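You operate a simulated robot arm through the tools that you are given. There is no shell and no other tool. Be economical: measure what you need, move in short steps, check, and stop when the job is done.

The job below is to be done with a simulated robot arm. You get a single attempt, and the scene is never put back.

JOB
Pull the sliding tray open.

The check looks at the end state, three seconds after you hand in, the way a careful person would. Anything else that was tipped, shoved, dropped, spilled or broken makes it a failure.

ROBOT AND FRAMES
A 5-joint arm with a two-finger parallel gripper, fixed in place. Base frame: the origin is at the foot of the arm, x ahead of it, y to its left, z up; the work surface is at about z = 0.008. Units: m, degrees, N and s.
With the tool pointing down near the work surface it reaches from about 0.26 to 0.68 m from the base axis. Its first joint turns from -66.0 to 66.0 degrees. The tool tilts only in the upright plane through the base axis and itself; it spins freely about its own axis. Payload 2.9 kg.
The TCP is the grasp point between the finger pads, 0.03 m short of the fingertips. In the tool frame z runs along the fingers and y along their closing line. The gripper opens to 0.11 m. The fingers are 0.02 m wide and 0.01 m thick; the gripper's body (0.048 by 0.112 m) begins 0.055 m behind the TCP.
Orientation is that of the tool frame in the base frame, as [roll, pitch, yaw] about the fixed x, y, z axes, in that order (R = Rz(yaw) Ry(pitch) Rx(roll)). With the fingers straight down and closing along the base's y, the tool's x points along the base's -x, its y along +y and its z along -z.

CONTROLS
- The arm moves only by the tool drive_tool. Its argument "increments" is a list that holds one entry, the list of rows, each a list of 7 numbers: the gripper command, from -1 (shut) to 1 (fully open), values between in proportion, then the shift along the tool's x, y, z in cm, then the turn, a rotation vector about the tool's x, y, z in degrees. In form: [[[grip, x, y, z, wx, wy, wz], ...]]. A call has 1 to 20 rows; each row shifts and turns the commanded pose from where the row before left it, along the tool's axes as they then stand. Rows are played at 5 a second. More than 0.05 m and 8.6 degrees between two rows, or a gripper value outside its range, and nothing of the call is played. Where a pose cannot be reached the arm comes as near as it can. A force on the tool above 40 N (or 10 N above the force at the start of the call, whichever is more), or a blocked arm, ends the call early, and 0.2 s more pass. The fingers move at their own pace (about 0.108 m/s each) and stop on an object; they squeeze with about 36 N. The grip force told is the motor's: it shows also when the fingers shut on nothing. Time passes only in rows, and 0.2 s behind the last, so rows that do not move let the fingers close. It gives the time, the measured TCP pose, the force on the tool (base axes), the opening and the grip force at its end, in the units of the frame above (readings bear some noise), and new pictures: "show" is both (left out), scene, wrist or none.
- Cameras (640 x 400 px; columns grow to the right, rows downward): "scene" is fixed at [0.0327, -0.4413, 0.6174]; the picture's right is [0.84, -0.54, 0.00], its down [-0.24, -0.38, -0.89] and it looks along [0.49, 0.75, -0.45] (base axes); focal length 356 px, centre (320, 200). "wrist" rides on the gripper at [0.072, 0.017, -0.103] in the tool frame; the picture's right is [-0.23, 0.97, 0.00], its down [-0.76, -0.18, -0.62] and it looks along [-0.61, -0.14, 0.78] (tool axes); focal length 222 px, centre (320, 200). There is no depth. A picture from a camera that has moved, and an enlarged one, comes with that camera's place and axes in the base frame and with its lens.
- enlarge(camera, box): a new picture of the part [left, top, right, bottom] of that camera's present view, enlarged. It takes no simulated time.
- job_done(): hands the job in; it is judged then, once.

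Go step by step. Nothing tells you positions but the pictures and the camera data: compare them with the known pose of the tool, close in by small moves and look again before you grip or let go. The budget is 90 turns and 170 pictures, counting those below and the enlarged ones. Unless the task says otherwise, let go and move clear before handing in, and close with one line.

The tools are called after ">>>" as a command line: name --argument value ..., lists and objects as JSON in quotes. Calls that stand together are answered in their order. drive_tool: Moves the arm, as the interface text tells. Its arguments: {"type":"object","properties":{"increments":{"type":"array","items":{"type":"array","items":{"type":"array","items":{"type":"number"}}}},"show":{"type":"string","enum":["both","scene","wrist","none"]}},"required":["increments"]} The other tools are called the same way: enlarge (camera, box) takes an enlarged picture of a part of a camera's view; job_done () hands the job in.

At the start:

```text
time: 0.0
tcp_pos: [0.3143, 0.1726, 0.2005]
tcp_rot: [180.0, 0.0, 180.0]
force: [-0.2, -0.4, -0.2]
opening: 0.1101
grasp_force: 0.0
```

scene: 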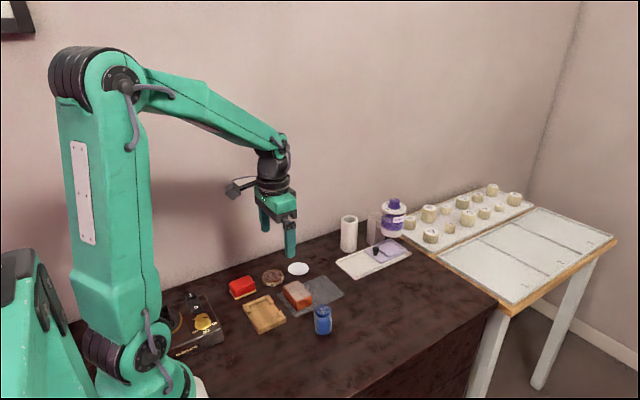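
wrist: 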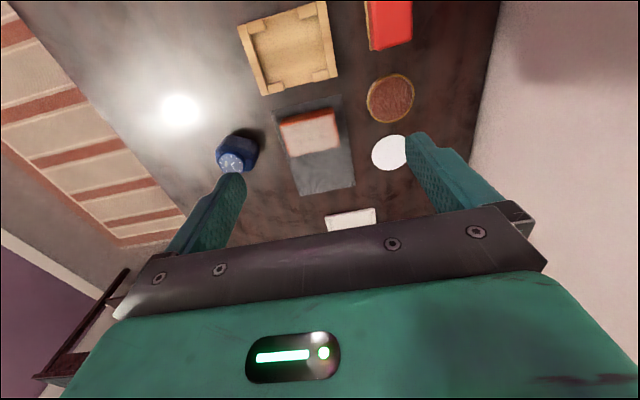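

I see a table with small items, and a white flat thing with a purple panel that may be the sliding tray. I'll look closer at the candidates.

>>> enlarge --camera "scene" --box '[320, 180, 440, 290]'

>>> enlarge --camera "scene" --box '[150, 240, 360, 370]'

```text
3.64 times, centred on (380, 235) of scene
camera zoom: at [0.0327, -0.4413, 0.6174], right [0.84, -0.54, 0.0], down [-0.24, -0.38, -0.89], along [0.49, 0.75, -0.45], focal length 1294 px, centre (102, 73)
```

zoom: 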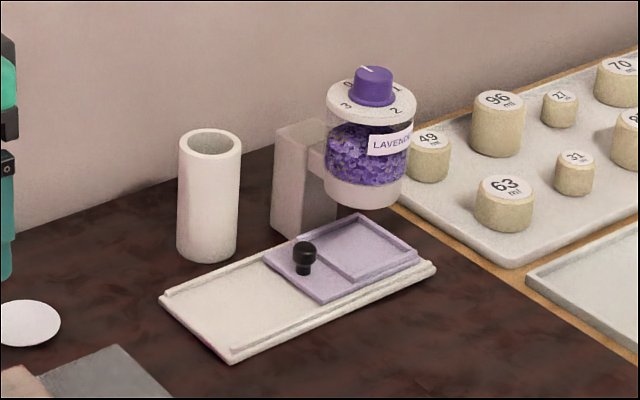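

```text
3.05 times, centred on (255, 305) of scene
camera zoom: at [0.0327, -0.4413, 0.6174], right [0.84, -0.54, 0.0], down [-0.24, -0.38, -0.89], along [0.49, 0.75, -0.45], focal length 1084 px, centre (518, -120)
```

zoom: 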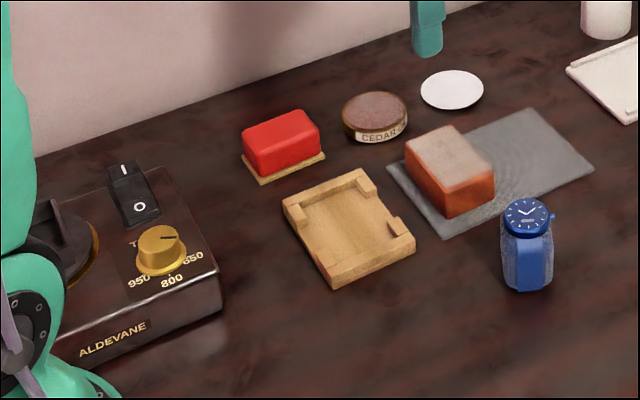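

The lavender tray with the black knob, under the dispenser, is the sliding tray. Its rails run along x. I estimate the knob at (0.625, 0.176), the white cup near (0.59, 0.25) and the jar above x≈0.65–0.71. I'll go high to a point before it and spin the tool so its narrow side faces the cup.

>>> drive_tool --increments '[[[0, -4, 0, 0, 0, 0, 0], [0, -4, 0, 0, 0, 0, 0], [0, -4, 0, 0, 0, 0, 0], [0, -4, 0, 0, 0, 0, 0], [0, -4, -0.6, 0, 0, 0, 0], [0, -3, -0.6, 0, 0, 0, 0]]]' --show "none"

>>> drive_tool --increments '[[[-0.4, 0, 0, 0, 0, 0, -8.13], [-0.4, 0, 0, 0, 0, 0, -8.13], [-0.4, 0, 0, 0, 0, 0, -8.13], [-0.4, 0, 0, 0, 0, 0, -8.13], [-0.4, 0, 0, 0, 0, 0, -8.13], [-0.4, 0, 0, 0, 0, 0, -8.13], [-0.4, 0, 0, 0, 0, 0, -8.13], [-0.4, 0, 0, 0, 0, 0, -8.13], [-0.4, 0, 0, 0, 0, 0, -8.13], [-0.4, 0, 0, 0, 0, 0, -8.13], [-0.4, 0, 0, 0, 0, 0, -8.13], [-0.4, 0, 0, 0, 0, 0, -8.13], [-0.4, 0, 0, 0, 0, 0, -8.13]]]'

```text
time: 1.4
tcp_pos: [0.5445, 0.1606, 0.2]
tcp_rot: [-180.0, 0.0, 180.0]
force: [0.2, -0.2, -0.1]
opening: 0.0549
grasp_force: 0.0
```

```text
time: 4.2
tcp_pos: [0.5445, 0.1602, 0.2006]
tcp_rot: [-180.0, 0.0, -74.2]
force: [0.2, 0.3, -0.4]
opening: 0.0331
grasp_force: 0.0
camera wrist: at [0.5483, 0.0858, 0.3035], right [-1.0, -0.05, 0.0], down [-0.04, 0.78, 0.62], along [-0.03, 0.62, -0.78], focal length 222 px, centre (320, 200)
```

scene: 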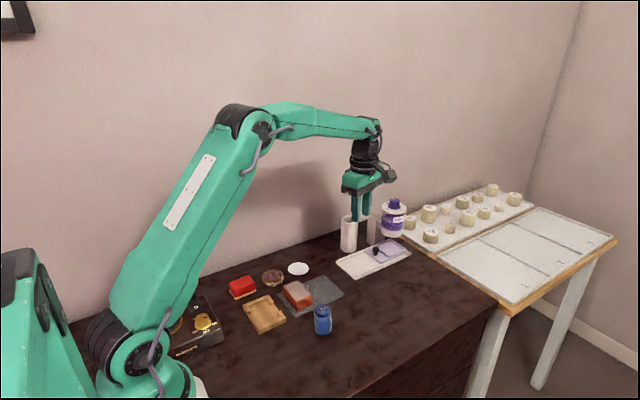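
wrist: 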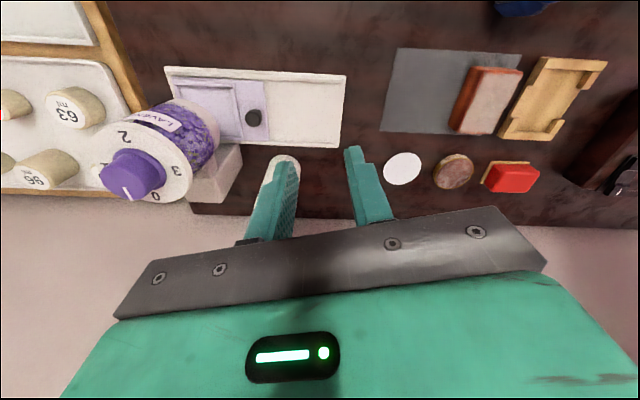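

Both views agree on the knob at about (0.624, 0.175). Next I'll tilt the fingers outward 30° and look at the details.

>>> drive_tool --increments '[[[-0.4, 0, 0, 0, 7.5, 0, 0], [-0.4, 0, 0, 0, 7.5, 0, 0], [-0.4, 0, 0, 0, 7.5, 0, 0], [-0.4, 0, 0, 0, 7.5, 0, 0], [-0.4, 0, 0, 0, 0, 0, 0]]]'

>>> enlarge --camera "scene" --box '[330, 190, 420, 290]'

>>> enlarge --camera "wrist" --box '[180, 60, 380, 220]'

```text
time: 5.4
tcp_pos: [0.5448, 0.1599, 0.1997]
tcp_rot: [-149.9, 0.3, -74.0]
force: [0.0, -0.6, 0.1]
opening: 0.0329
grasp_force: 0.0
camera wrist: at [0.5008, 0.0718, 0.2809], right [-0.87, -0.01, -0.49], down [-0.36, 0.69, 0.63], along [0.33, 0.73, -0.6], focal length 222 px, centre (320, 200)
```

scene: 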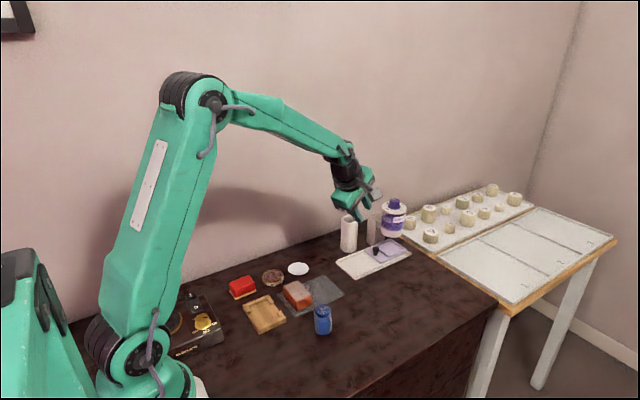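
wrist: 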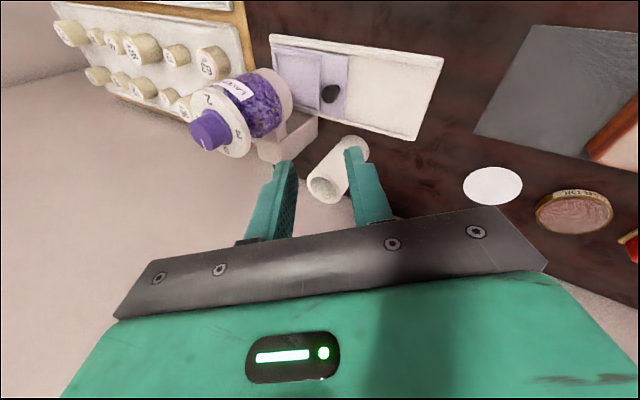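

```text
4.00 times, centred on (375, 240) of scene
camera zoom: at [0.0327, -0.4413, 0.6174], right [0.84, -0.54, 0.0], down [-0.24, -0.38, -0.89], along [0.49, 0.75, -0.45], focal length 1423 px, centre (100, 40)
```

zoom: 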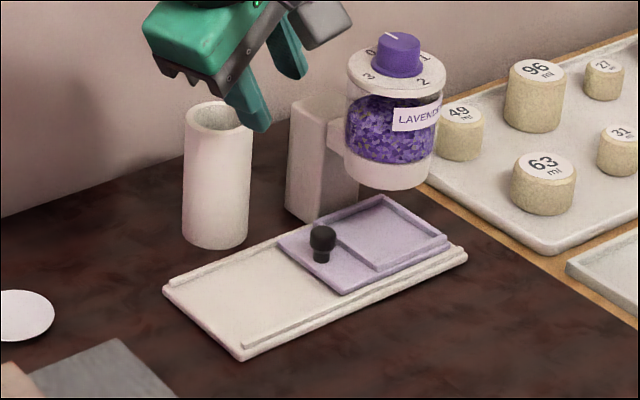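

```text
2.50 times, centred on (280, 140) of wrist
camera zoom: at [0.5008, 0.0718, 0.2809], right [-0.87, -0.01, -0.49], down [-0.36, 0.69, 0.63], along [0.33, 0.73, -0.6], focal length 555 px, centre (420, 350)
```

zoom: 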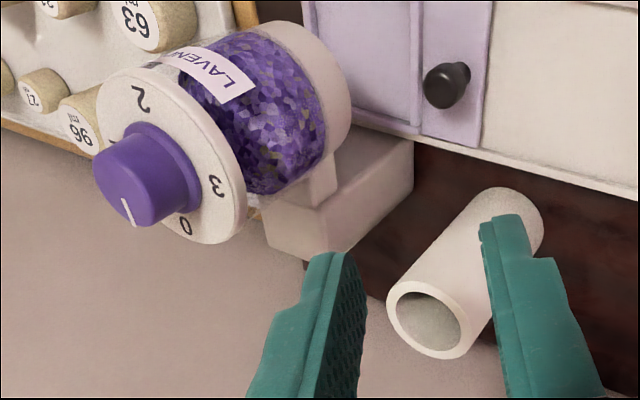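

A grip would be cramped between the cup and jar, so I'll hook instead. With closed fingers tilted 50° outward, the tips go just behind the knob. First I go to a pre-approach about 8 cm back along the tool axis.

>>> drive_tool --increments '[[[-1, 0, 0, 0, 6.67, 0, 0], [-1, 0, 0, 0, 6.67, 0, 0], [-1, 0, 0, 0, 6.67, 0, 0], [-1, 0.2, 1.6, 0, 0, 0, 0], [-1, 0.2, 1.6, 0, 0, 0, 0], [-1, 0.2, 1.6, 0, 0, 0, 0], [-1, 0, 0, 2, 0, 0, 0], [-1, 0, 0, 2, 0, 0, 0], [-1, 0, 0, 2, 0, 0, 0], [-1, 0, 0, 2, 0, 0, 0], [-1, 0, 0, 0, 0, 0, 0]]]'

>>> enlarge --camera "scene" --box '[330, 190, 420, 290]'

>>> enlarge --camera "wrist" --box '[180, 60, 380, 220]'

```text
time: 7.8
tcp_pos: [0.5769, 0.1636, 0.1119]
tcp_rot: [-130.0, 0.1, -74.2]
force: [-0.5, 0.0, -0.7]
opening: 0.0001
grasp_force: 36.5
camera wrist: at [0.5096, 0.0688, 0.1655], right [-0.66, 0.05, -0.75], down [-0.56, 0.63, 0.54], along [0.5, 0.77, -0.39], focal length 222 px, centre (320, 200)
```

scene: 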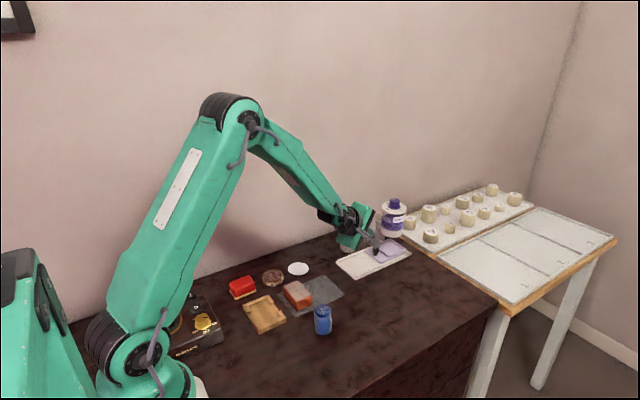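
wrist: 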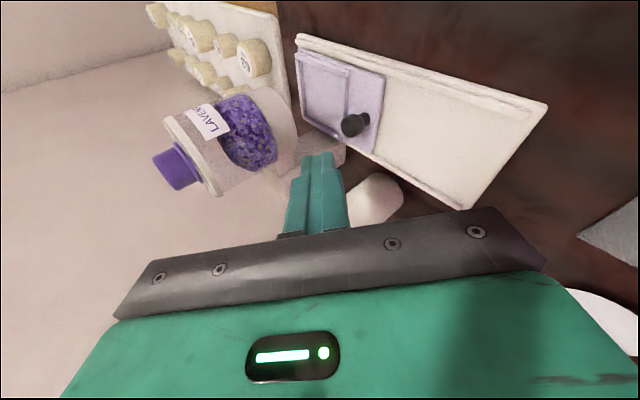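

```text
4.00 times, centred on (375, 240) of scene
camera zoom: at [0.0327, -0.4413, 0.6174], right [0.84, -0.54, 0.0], down [-0.24, -0.38, -0.89], along [0.49, 0.75, -0.45], focal length 1423 px, centre (100, 40)
```

zoom: 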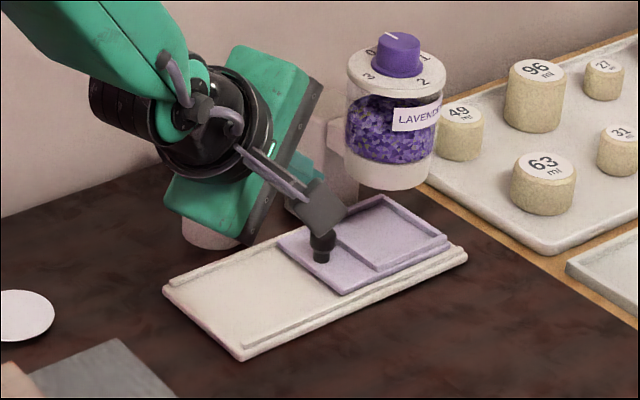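

```text
2.50 times, centred on (280, 140) of wrist
camera zoom: at [0.5096, 0.0688, 0.1655], right [-0.66, 0.05, -0.75], down [-0.56, 0.63, 0.54], along [0.5, 0.77, -0.39], focal length 555 px, centre (420, 350)
```

zoom: 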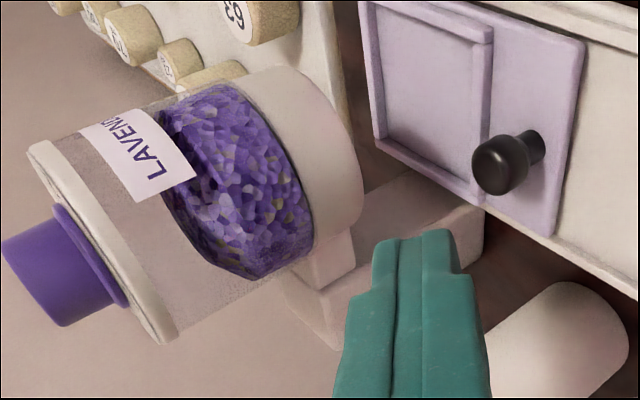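

The knob refines to about (0.621, 0.174) with its top near z 0.046. I'll advance part way along the tool axis, slightly on the high side, and check.

>>> drive_tool --increments '[[[-1, 0.3, -0.3, 1.5, 0, 0, 0], [-1, 0, 0, 1.5, 0, 0, 0], [-1, 0, 0, 1.5, 0, 0, 0], [-1, 0, 0, 0, 0, 0, 0]]]'

>>> enlarge --camera "wrist" --box '[220, 60, 420, 220]'

>>> enlarge --camera "scene" --box '[340, 190, 420, 290]'

```text
time: 8.8
tcp_pos: [0.6124, 0.1714, 0.0857]
tcp_rot: [-130.0, 0.0, -74.4]
force: [-0.2, -0.5, 0.6]
opening: 0.0
grasp_force: 36.1
camera wrist: at [0.5444, 0.0759, 0.1388], right [-0.66, 0.05, -0.75], down [-0.56, 0.64, 0.54], along [0.5, 0.77, -0.39], focal length 222 px, centre (320, 200)
```

scene: 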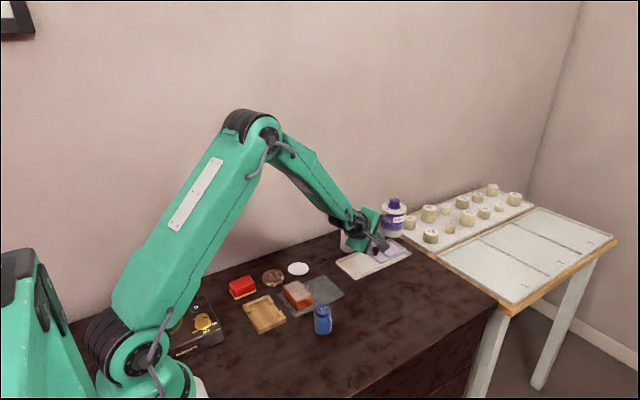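
wrist: 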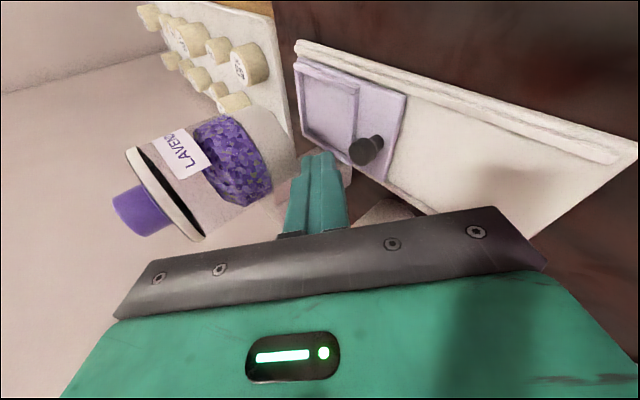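

```text
2.50 times, centred on (320, 140) of wrist
camera zoom: at [0.5444, 0.0759, 0.1388], right [-0.66, 0.05, -0.75], down [-0.56, 0.64, 0.54], along [0.5, 0.77, -0.39], focal length 555 px, centre (320, 350)
```

zoom: 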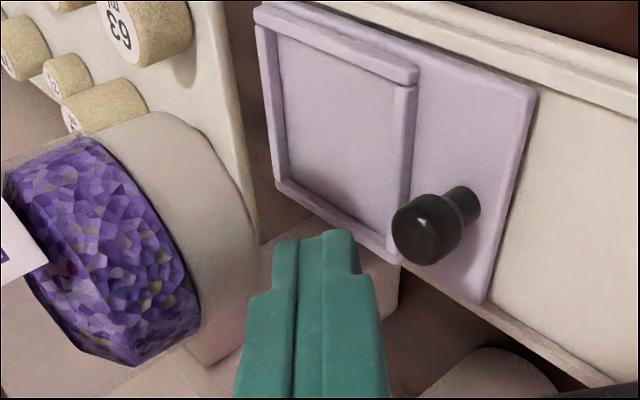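

```text
4.00 times, centred on (380, 240) of scene
camera zoom: at [0.0327, -0.4413, 0.6174], right [0.84, -0.54, 0.0], down [-0.24, -0.38, -0.89], along [0.49, 0.75, -0.45], focal length 1423 px, centre (80, 40)
```

zoom: 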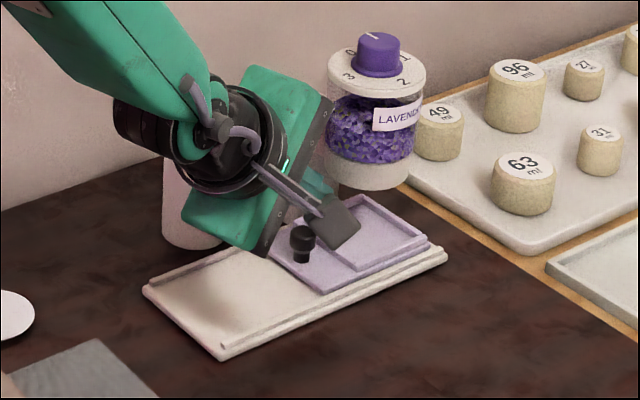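

The knob head is about 12 mm from the line of the fingers, and the tips now start level with the compartment. I'll advance 3 cm along the axis with a small inward shift, then check.

>>> drive_tool --increments '[[[-1, 0, 0, 1, 0, 0, 0], [-1, 0, 0, 1, 0, 0, 0], [-1, 0, 0.3, 1, 0, 0, 0], [-1, 0, 0, 0, 0, 0, 0]]]'

>>> enlarge --camera "wrist" --box '[240, 60, 440, 220]'

>>> enlarge --camera "scene" --box '[350, 190, 420, 280]'

```text
time: 9.8
tcp_pos: [0.6323, 0.1758, 0.0625]
tcp_rot: [-130.0, 0.0, -74.5]
force: [-0.3, -0.2, 0.6]
opening: 0.0
grasp_force: 36.4
camera wrist: at [0.5651, 0.0815, 0.1169], right [-0.66, 0.05, -0.75], down [-0.56, 0.64, 0.54], along [0.5, 0.77, -0.39], focal length 222 px, centre (320, 200)
```

scene: 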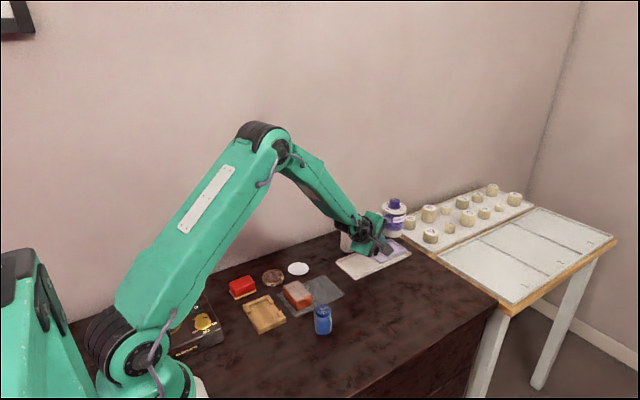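
wrist: 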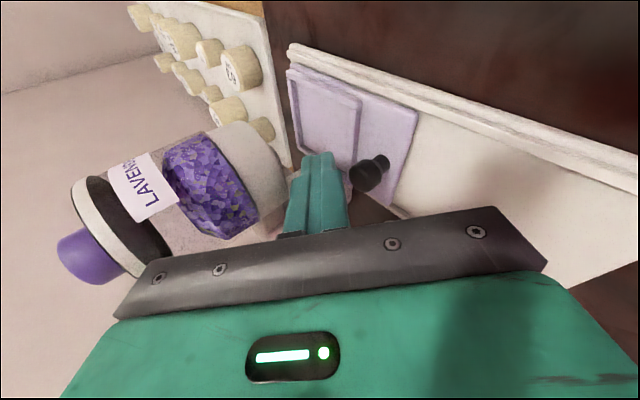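

```text
2.50 times, centred on (340, 140) of wrist
camera zoom: at [0.5651, 0.0815, 0.1169], right [-0.66, 0.05, -0.75], down [-0.56, 0.64, 0.54], along [0.5, 0.77, -0.39], focal length 555 px, centre (270, 350)
```

zoom: 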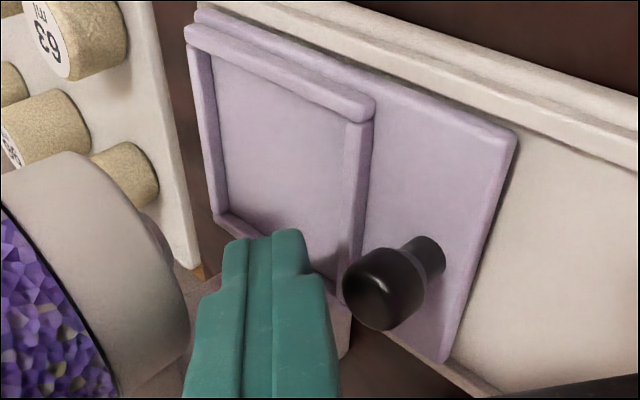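

```text
4.44 times, centred on (385, 235) of scene
camera zoom: at [0.0327, -0.4413, 0.6174], right [0.84, -0.54, 0.0], down [-0.24, -0.38, -0.89], along [0.49, 0.75, -0.45], focal length 1582 px, centre (31, 44)
```

zoom: 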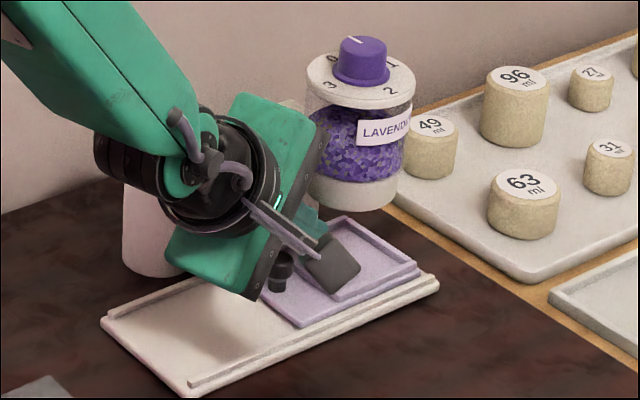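

The fingertips now sit just behind and beside the knob head, about 8 mm clear. I'll lower them slightly behind it and pull in −x by a small amount to make contact.

>>> drive_tool --increments '[[[-1, 0, 0.25, 0, 0, 0, 0], [-1, 0, 0.25, 0, 0, 0, 0], [-1, -0.13, 0.31, -0.37, 0, 0, 0], [-1, -0.13, 0.31, -0.37, 0, 0, 0], [-1, -0.13, 0.31, -0.37, 0, 0, 0], [-1, -0.13, 0.31, -0.37, 0, 0, 0], [-1, 0, 0, 0, 0, 0, 0]]]'

>>> enlarge --camera "wrist" --box '[240, 60, 440, 220]'

>>> enlarge --camera "scene" --box '[350, 190, 420, 280]'

```text
time: 11.4
tcp_pos: [0.6094, 0.1759, 0.0593]
tcp_rot: [-130.0, 0.2, -74.1]
force: [0.6, -0.2, 2.6]
opening: 0.0
grasp_force: 36.0
camera wrist: at [0.542, 0.0799, 0.1134], right [-0.66, 0.05, -0.75], down [-0.56, 0.63, 0.54], along [0.5, 0.77, -0.39], focal length 222 px, centre (320, 200)
```

scene: 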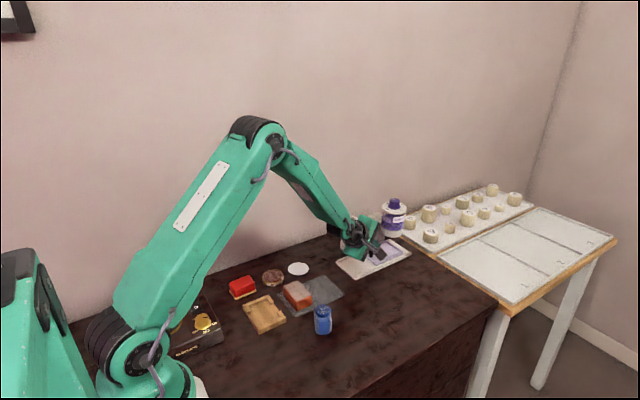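
wrist: 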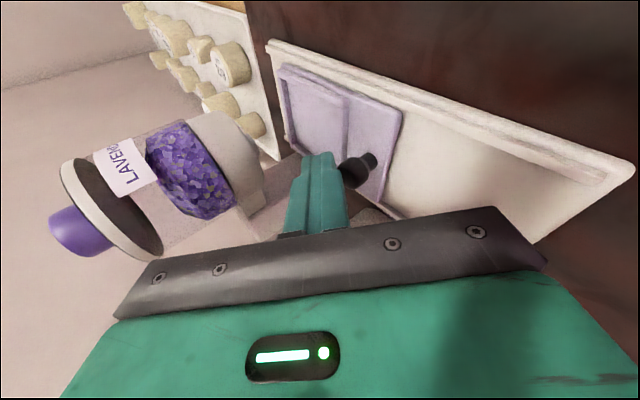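

```text
2.50 times, centred on (340, 140) of wrist
camera zoom: at [0.542, 0.0799, 0.1134], right [-0.66, 0.05, -0.75], down [-0.56, 0.63, 0.54], along [0.5, 0.77, -0.39], focal length 555 px, centre (270, 350)
```

zoom: 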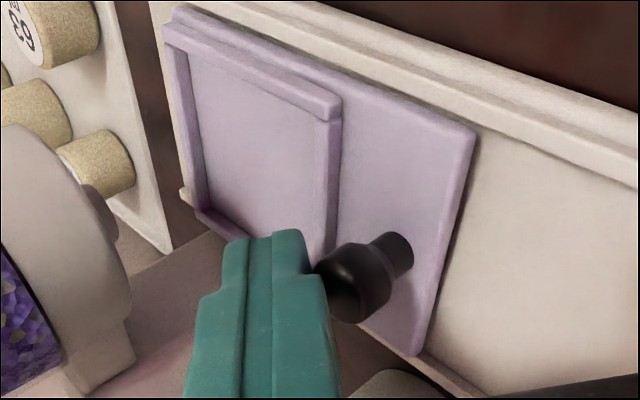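

```text
4.44 times, centred on (385, 235) of scene
camera zoom: at [0.0327, -0.4413, 0.6174], right [0.84, -0.54, 0.0], down [-0.24, -0.38, -0.89], along [0.49, 0.75, -0.45], focal length 1582 px, centre (31, 44)
```

zoom: 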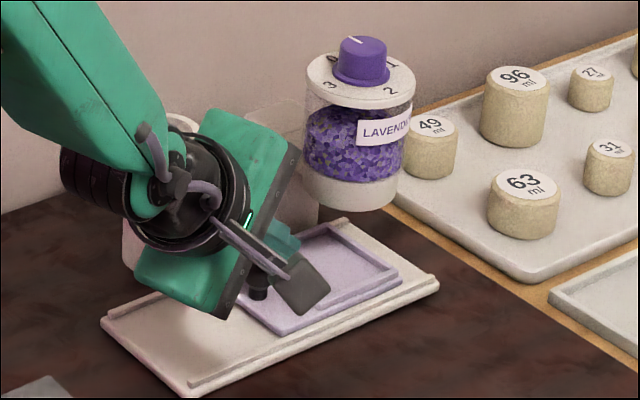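

The hook works: the tray has already come out more than a centimetre with little force. I'll continue pulling in −x.

>>> drive_tool --increments '[[[-1, -0.13, 0.31, -0.37, 0, -0.1, -0.09], [-1, -0.13, 0.31, -0.37, 0, -0.1, -0.09], [-1, -0.13, 0.31, -0.37, 0, -0.1, -0.09], [-1, -0.13, 0.31, -0.37, 0, -0.1, -0.09], [-1, -0.13, 0.31, -0.37, 0, -0.1, -0.09], [-1, -0.13, 0.31, -0.37, 0, -0.1, -0.09], [-1, -0.13, 0.31, -0.37, 0, -0.1, -0.09], [-1, -0.13, 0.31, -0.37, 0, -0.1, -0.09], [-1, 0, 0, 0, 0, 0, 0]]]'

>>> enlarge --camera "scene" --box '[330, 190, 420, 290]'

```text
time: 13.4
tcp_pos: [0.5692, 0.1751, 0.0595]
tcp_rot: [-130.0, 0.0, -73.1]
force: [0.2, 3.8, 3.5]
opening: 0.0
grasp_force: 36.3
camera wrist: at [0.5039, 0.0779, 0.1135], right [-0.66, 0.04, -0.75], down [-0.57, 0.62, 0.54], along [0.48, 0.78, -0.39], focal length 222 px, centre (320, 200)
```

scene: 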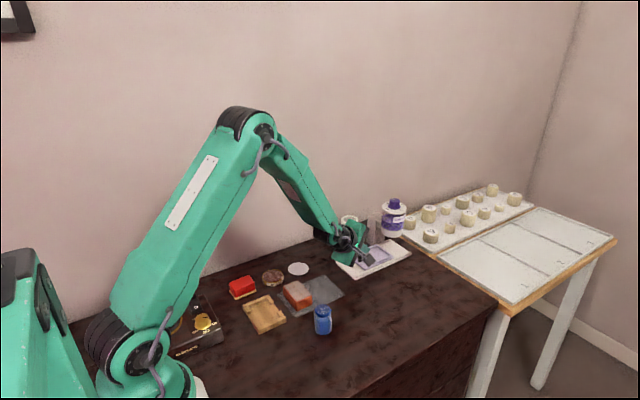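
wrist: 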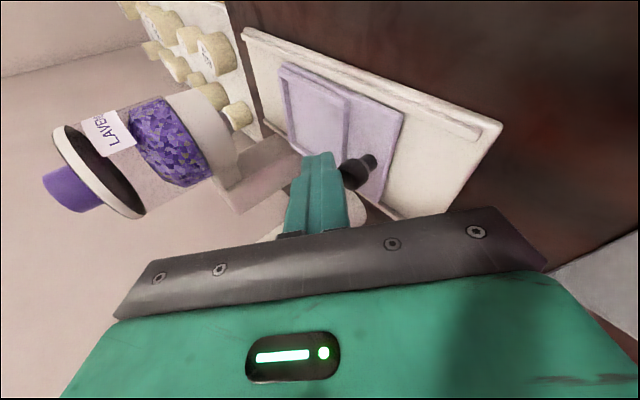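

```text
4.00 times, centred on (375, 240) of scene
camera zoom: at [0.0326, -0.4413, 0.6174], right [0.84, -0.54, 0.0], down [-0.24, -0.38, -0.89], along [0.49, 0.75, -0.45], focal length 1423 px, centre (100, 40)
```

zoom: 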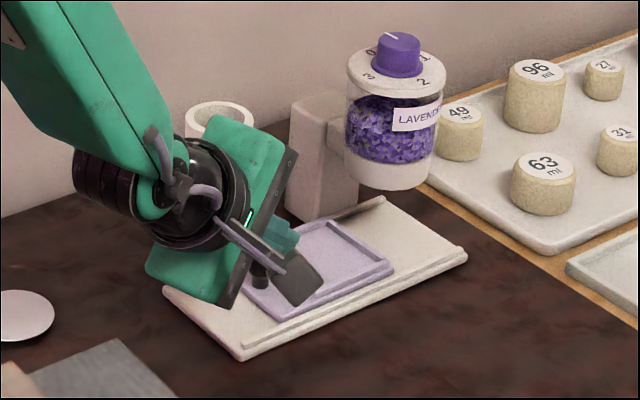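

The tray is about 5.5 cm out. There is some rail left, so I'll pull gently a bit further and watch for a stop.

>>> drive_tool --increments '[[[-1, -0.13, 0.31, -0.37, 0, -0.1, -0.09], [-1, -0.13, 0.31, -0.37, 0, -0.1, -0.09], [-1, -0.13, 0.31, -0.37, 0, -0.1, -0.09], [-1, -0.13, 0.31, -0.37, 0, -0.1, -0.09], [-1, 0, 0, 0, 0, 0, 0]]]'

>>> enlarge --camera "scene" --box '[330, 190, 420, 290]'

```text
time: 14.6
tcp_pos: [0.5491, 0.1753, 0.0599]
tcp_rot: [-130.0, 0.1, -72.5]
force: [1.1, 4.6, 4.5]
opening: 0.0
grasp_force: 35.9
camera wrist: at [0.4847, 0.0766, 0.1135], right [-0.67, 0.03, -0.75], down [-0.58, 0.62, 0.54], along [0.48, 0.79, -0.39], focal length 222 px, centre (320, 200)
```

scene: 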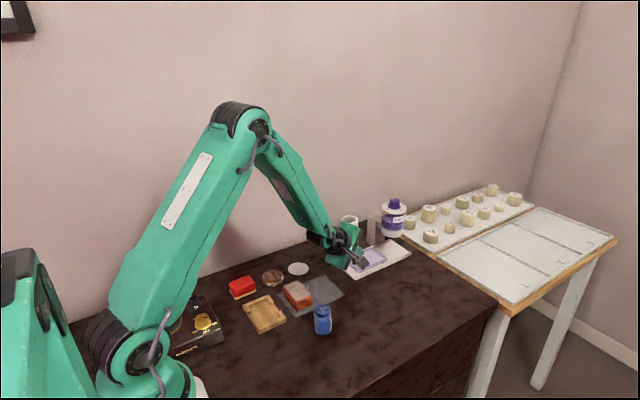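
wrist: 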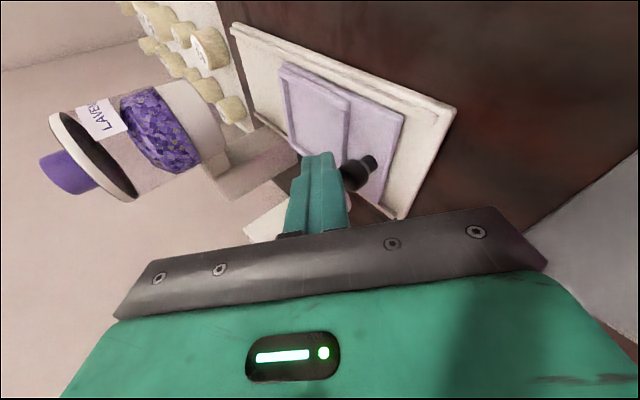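

```text
4.00 times, centred on (375, 240) of scene
camera zoom: at [0.0326, -0.4413, 0.6174], right [0.84, -0.54, 0.0], down [-0.24, -0.38, -0.89], along [0.49, 0.75, -0.45], focal length 1423 px, centre (100, 40)
```

zoom: 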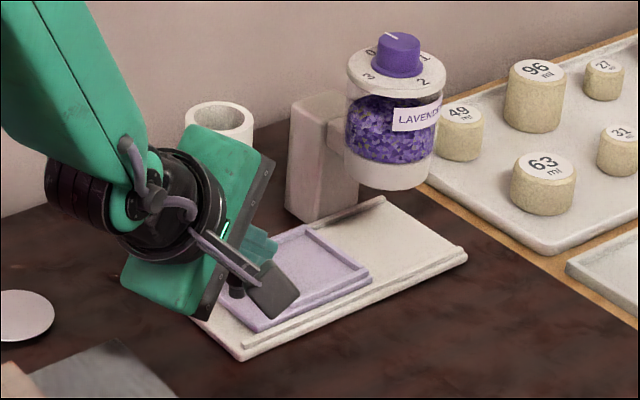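

About 7.5 cm out, with a little rail remaining and no stop felt. I'll pull one more centimetre gently.

>>> drive_tool --increments '[[[-1, -0.065, 0.155, -0.185, 0, 0, 0], [-1, -0.065, 0.155, -0.185, 0, 0, 0], [-1, -0.065, 0.155, -0.185, 0, 0, 0], [-1, -0.065, 0.155, -0.185, 0, 0, 0], [-1, 0, 0, 0, 0, 0, 0]]]'

>>> enlarge --camera "scene" --box '[330, 190, 420, 290]'

```text
time: 15.8
tcp_pos: [0.5397, 0.173, 0.0591]
tcp_rot: [-130.0, 0.2, -72.4]
force: [0.8, 0.6, 3.6]
opening: 0.0
grasp_force: 35.5
camera wrist: at [0.475, 0.076, 0.1132], right [-0.67, 0.03, -0.75], down [-0.58, 0.61, 0.54], along [0.47, 0.79, -0.39], focal length 222 px, centre (320, 200)
```

scene: 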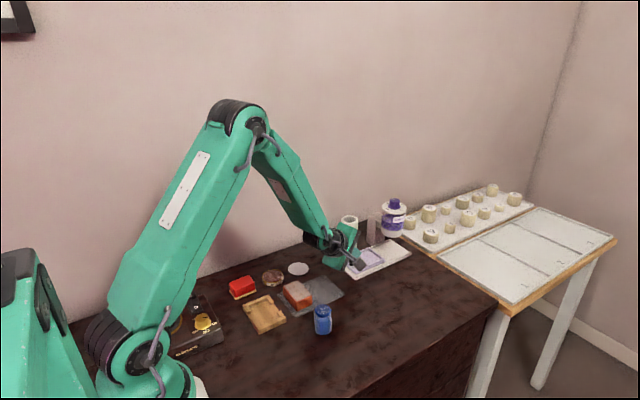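
wrist: 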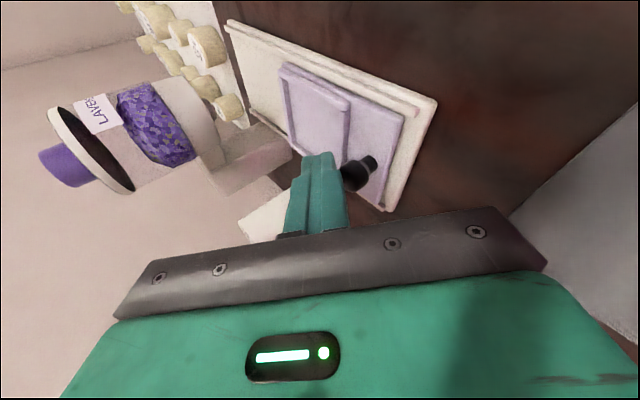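

```text
4.00 times, centred on (375, 240) of scene
camera zoom: at [0.0326, -0.4413, 0.6174], right [0.84, -0.54, 0.0], down [-0.24, -0.38, -0.89], along [0.49, 0.75, -0.45], focal length 1423 px, centre (100, 40)
```

zoom: 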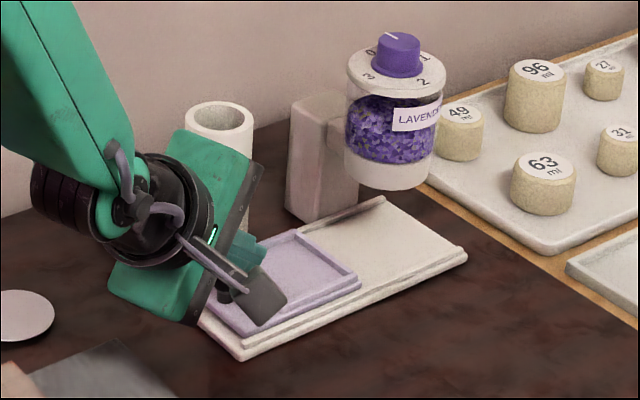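

The tray is about 8.5 cm out, almost flush with the rail ends. One last gentle half centimetre, then I'll back off outward and retract up along the tool axis.

>>> drive_tool --increments '[[[-1, -0.065, 0.155, -0.185, 0, 0, 0], [-1, -0.065, 0.155, -0.185, 0, 0, 0], [-1, 0, 0, 0, 0, 0, 0]]]'

>>> drive_tool --increments '[[[-1, 0, -0.5, 0, 0, 0, 0], [-1, 0, -0.5, 0, 0, 0, 0], [-1, 0, 0, -2, 0, 0, 0], [-1, 0, -0.5, -2, 0, 0, 0], [-1, 0, -0.5, -2, 0, 0, 0], [-1, 0, -1, -3, 0, 0, 0], [-1, 0, -1, -3, 0, 0, 0], [-1, 0, -1, -3, 0, 0, 0], [-1, 0, -1, -3, 0, 0, 0], [-1, 0, 0, 0, 0, 0, 0]]]'

>>> enlarge --camera "scene" --box '[320, 190, 430, 290]'

```text
time: 16.6
tcp_pos: [0.5332, 0.174, 0.0608]
tcp_rot: [-130.1, 0.3, -72.4]
force: [0.1, 4.8, 5.1]
opening: 0.0001
grasp_force: 35.7
camera wrist: at [0.47, 0.0757, 0.1131], right [-0.67, 0.03, -0.75], down [-0.58, 0.61, 0.54], along [0.47, 0.79, -0.39], focal length 222 px, centre (320, 200)
```

scene: 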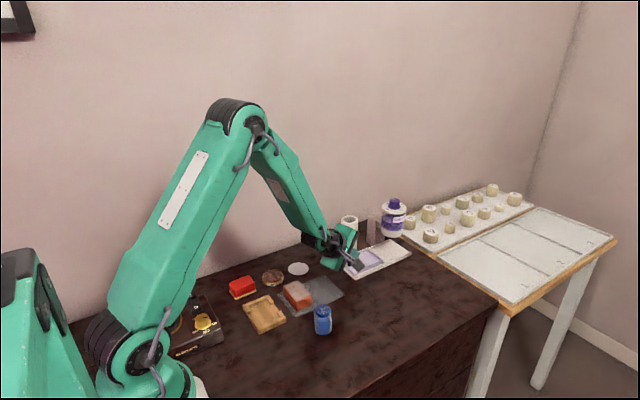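
wrist: 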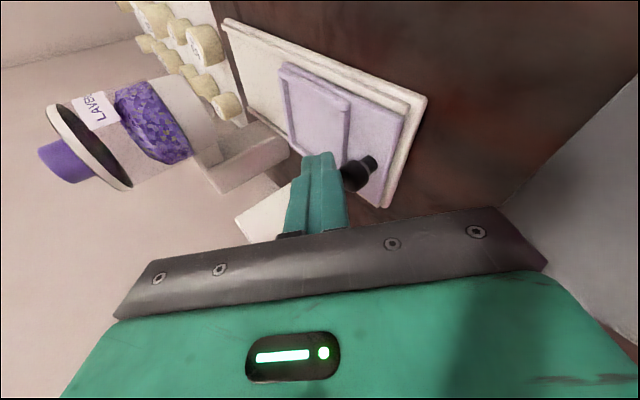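

```text
time: 18.8
tcp_pos: [0.437, 0.1442, 0.221]
tcp_rot: [-130.0, 0.4, -72.2]
force: [0.2, -0.2, 0.3]
opening: 0.0
grasp_force: 35.8
camera wrist: at [0.3736, 0.0458, 0.2743], right [-0.67, 0.03, -0.74], down [-0.58, 0.61, 0.54], along [0.47, 0.79, -0.39], focal length 222 px, centre (320, 200)
```

scene: 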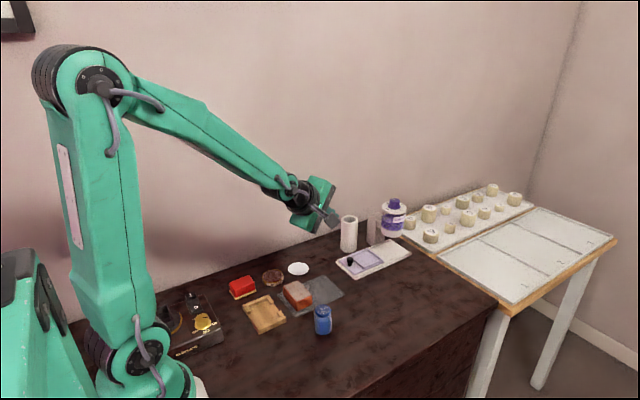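
wrist: 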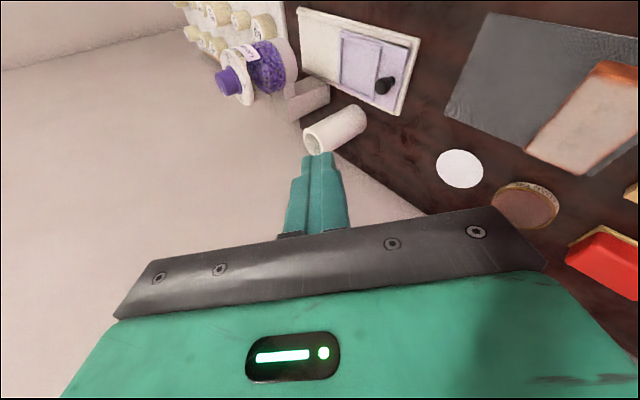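

```text
4.00 times, centred on (375, 240) of scene
camera zoom: at [0.0327, -0.4413, 0.6174], right [0.84, -0.54, 0.0], down [-0.24, -0.38, -0.89], along [0.49, 0.75, -0.45], focal length 1423 px, centre (100, 40)
```

zoom: 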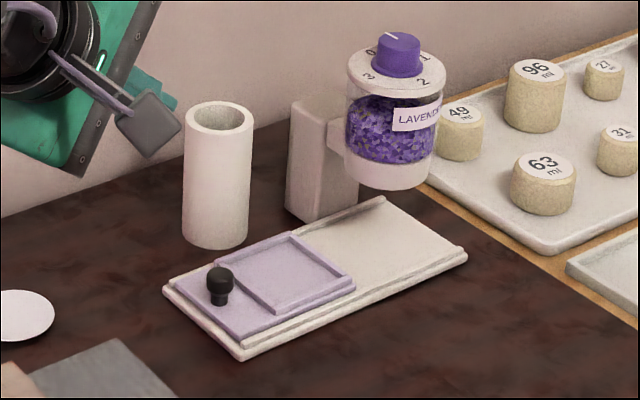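

The tray is pulled fully out to the rail ends. The cup, dispenser and other items are undisturbed, and the arm is clear, so I'm handing in.

>>> job_done

```text
The job is handed in.
```

The sliding tray is open: I pulled it about 9 cm out to the end of its rails, nothing else moved in the pictures, and the arm is clear.
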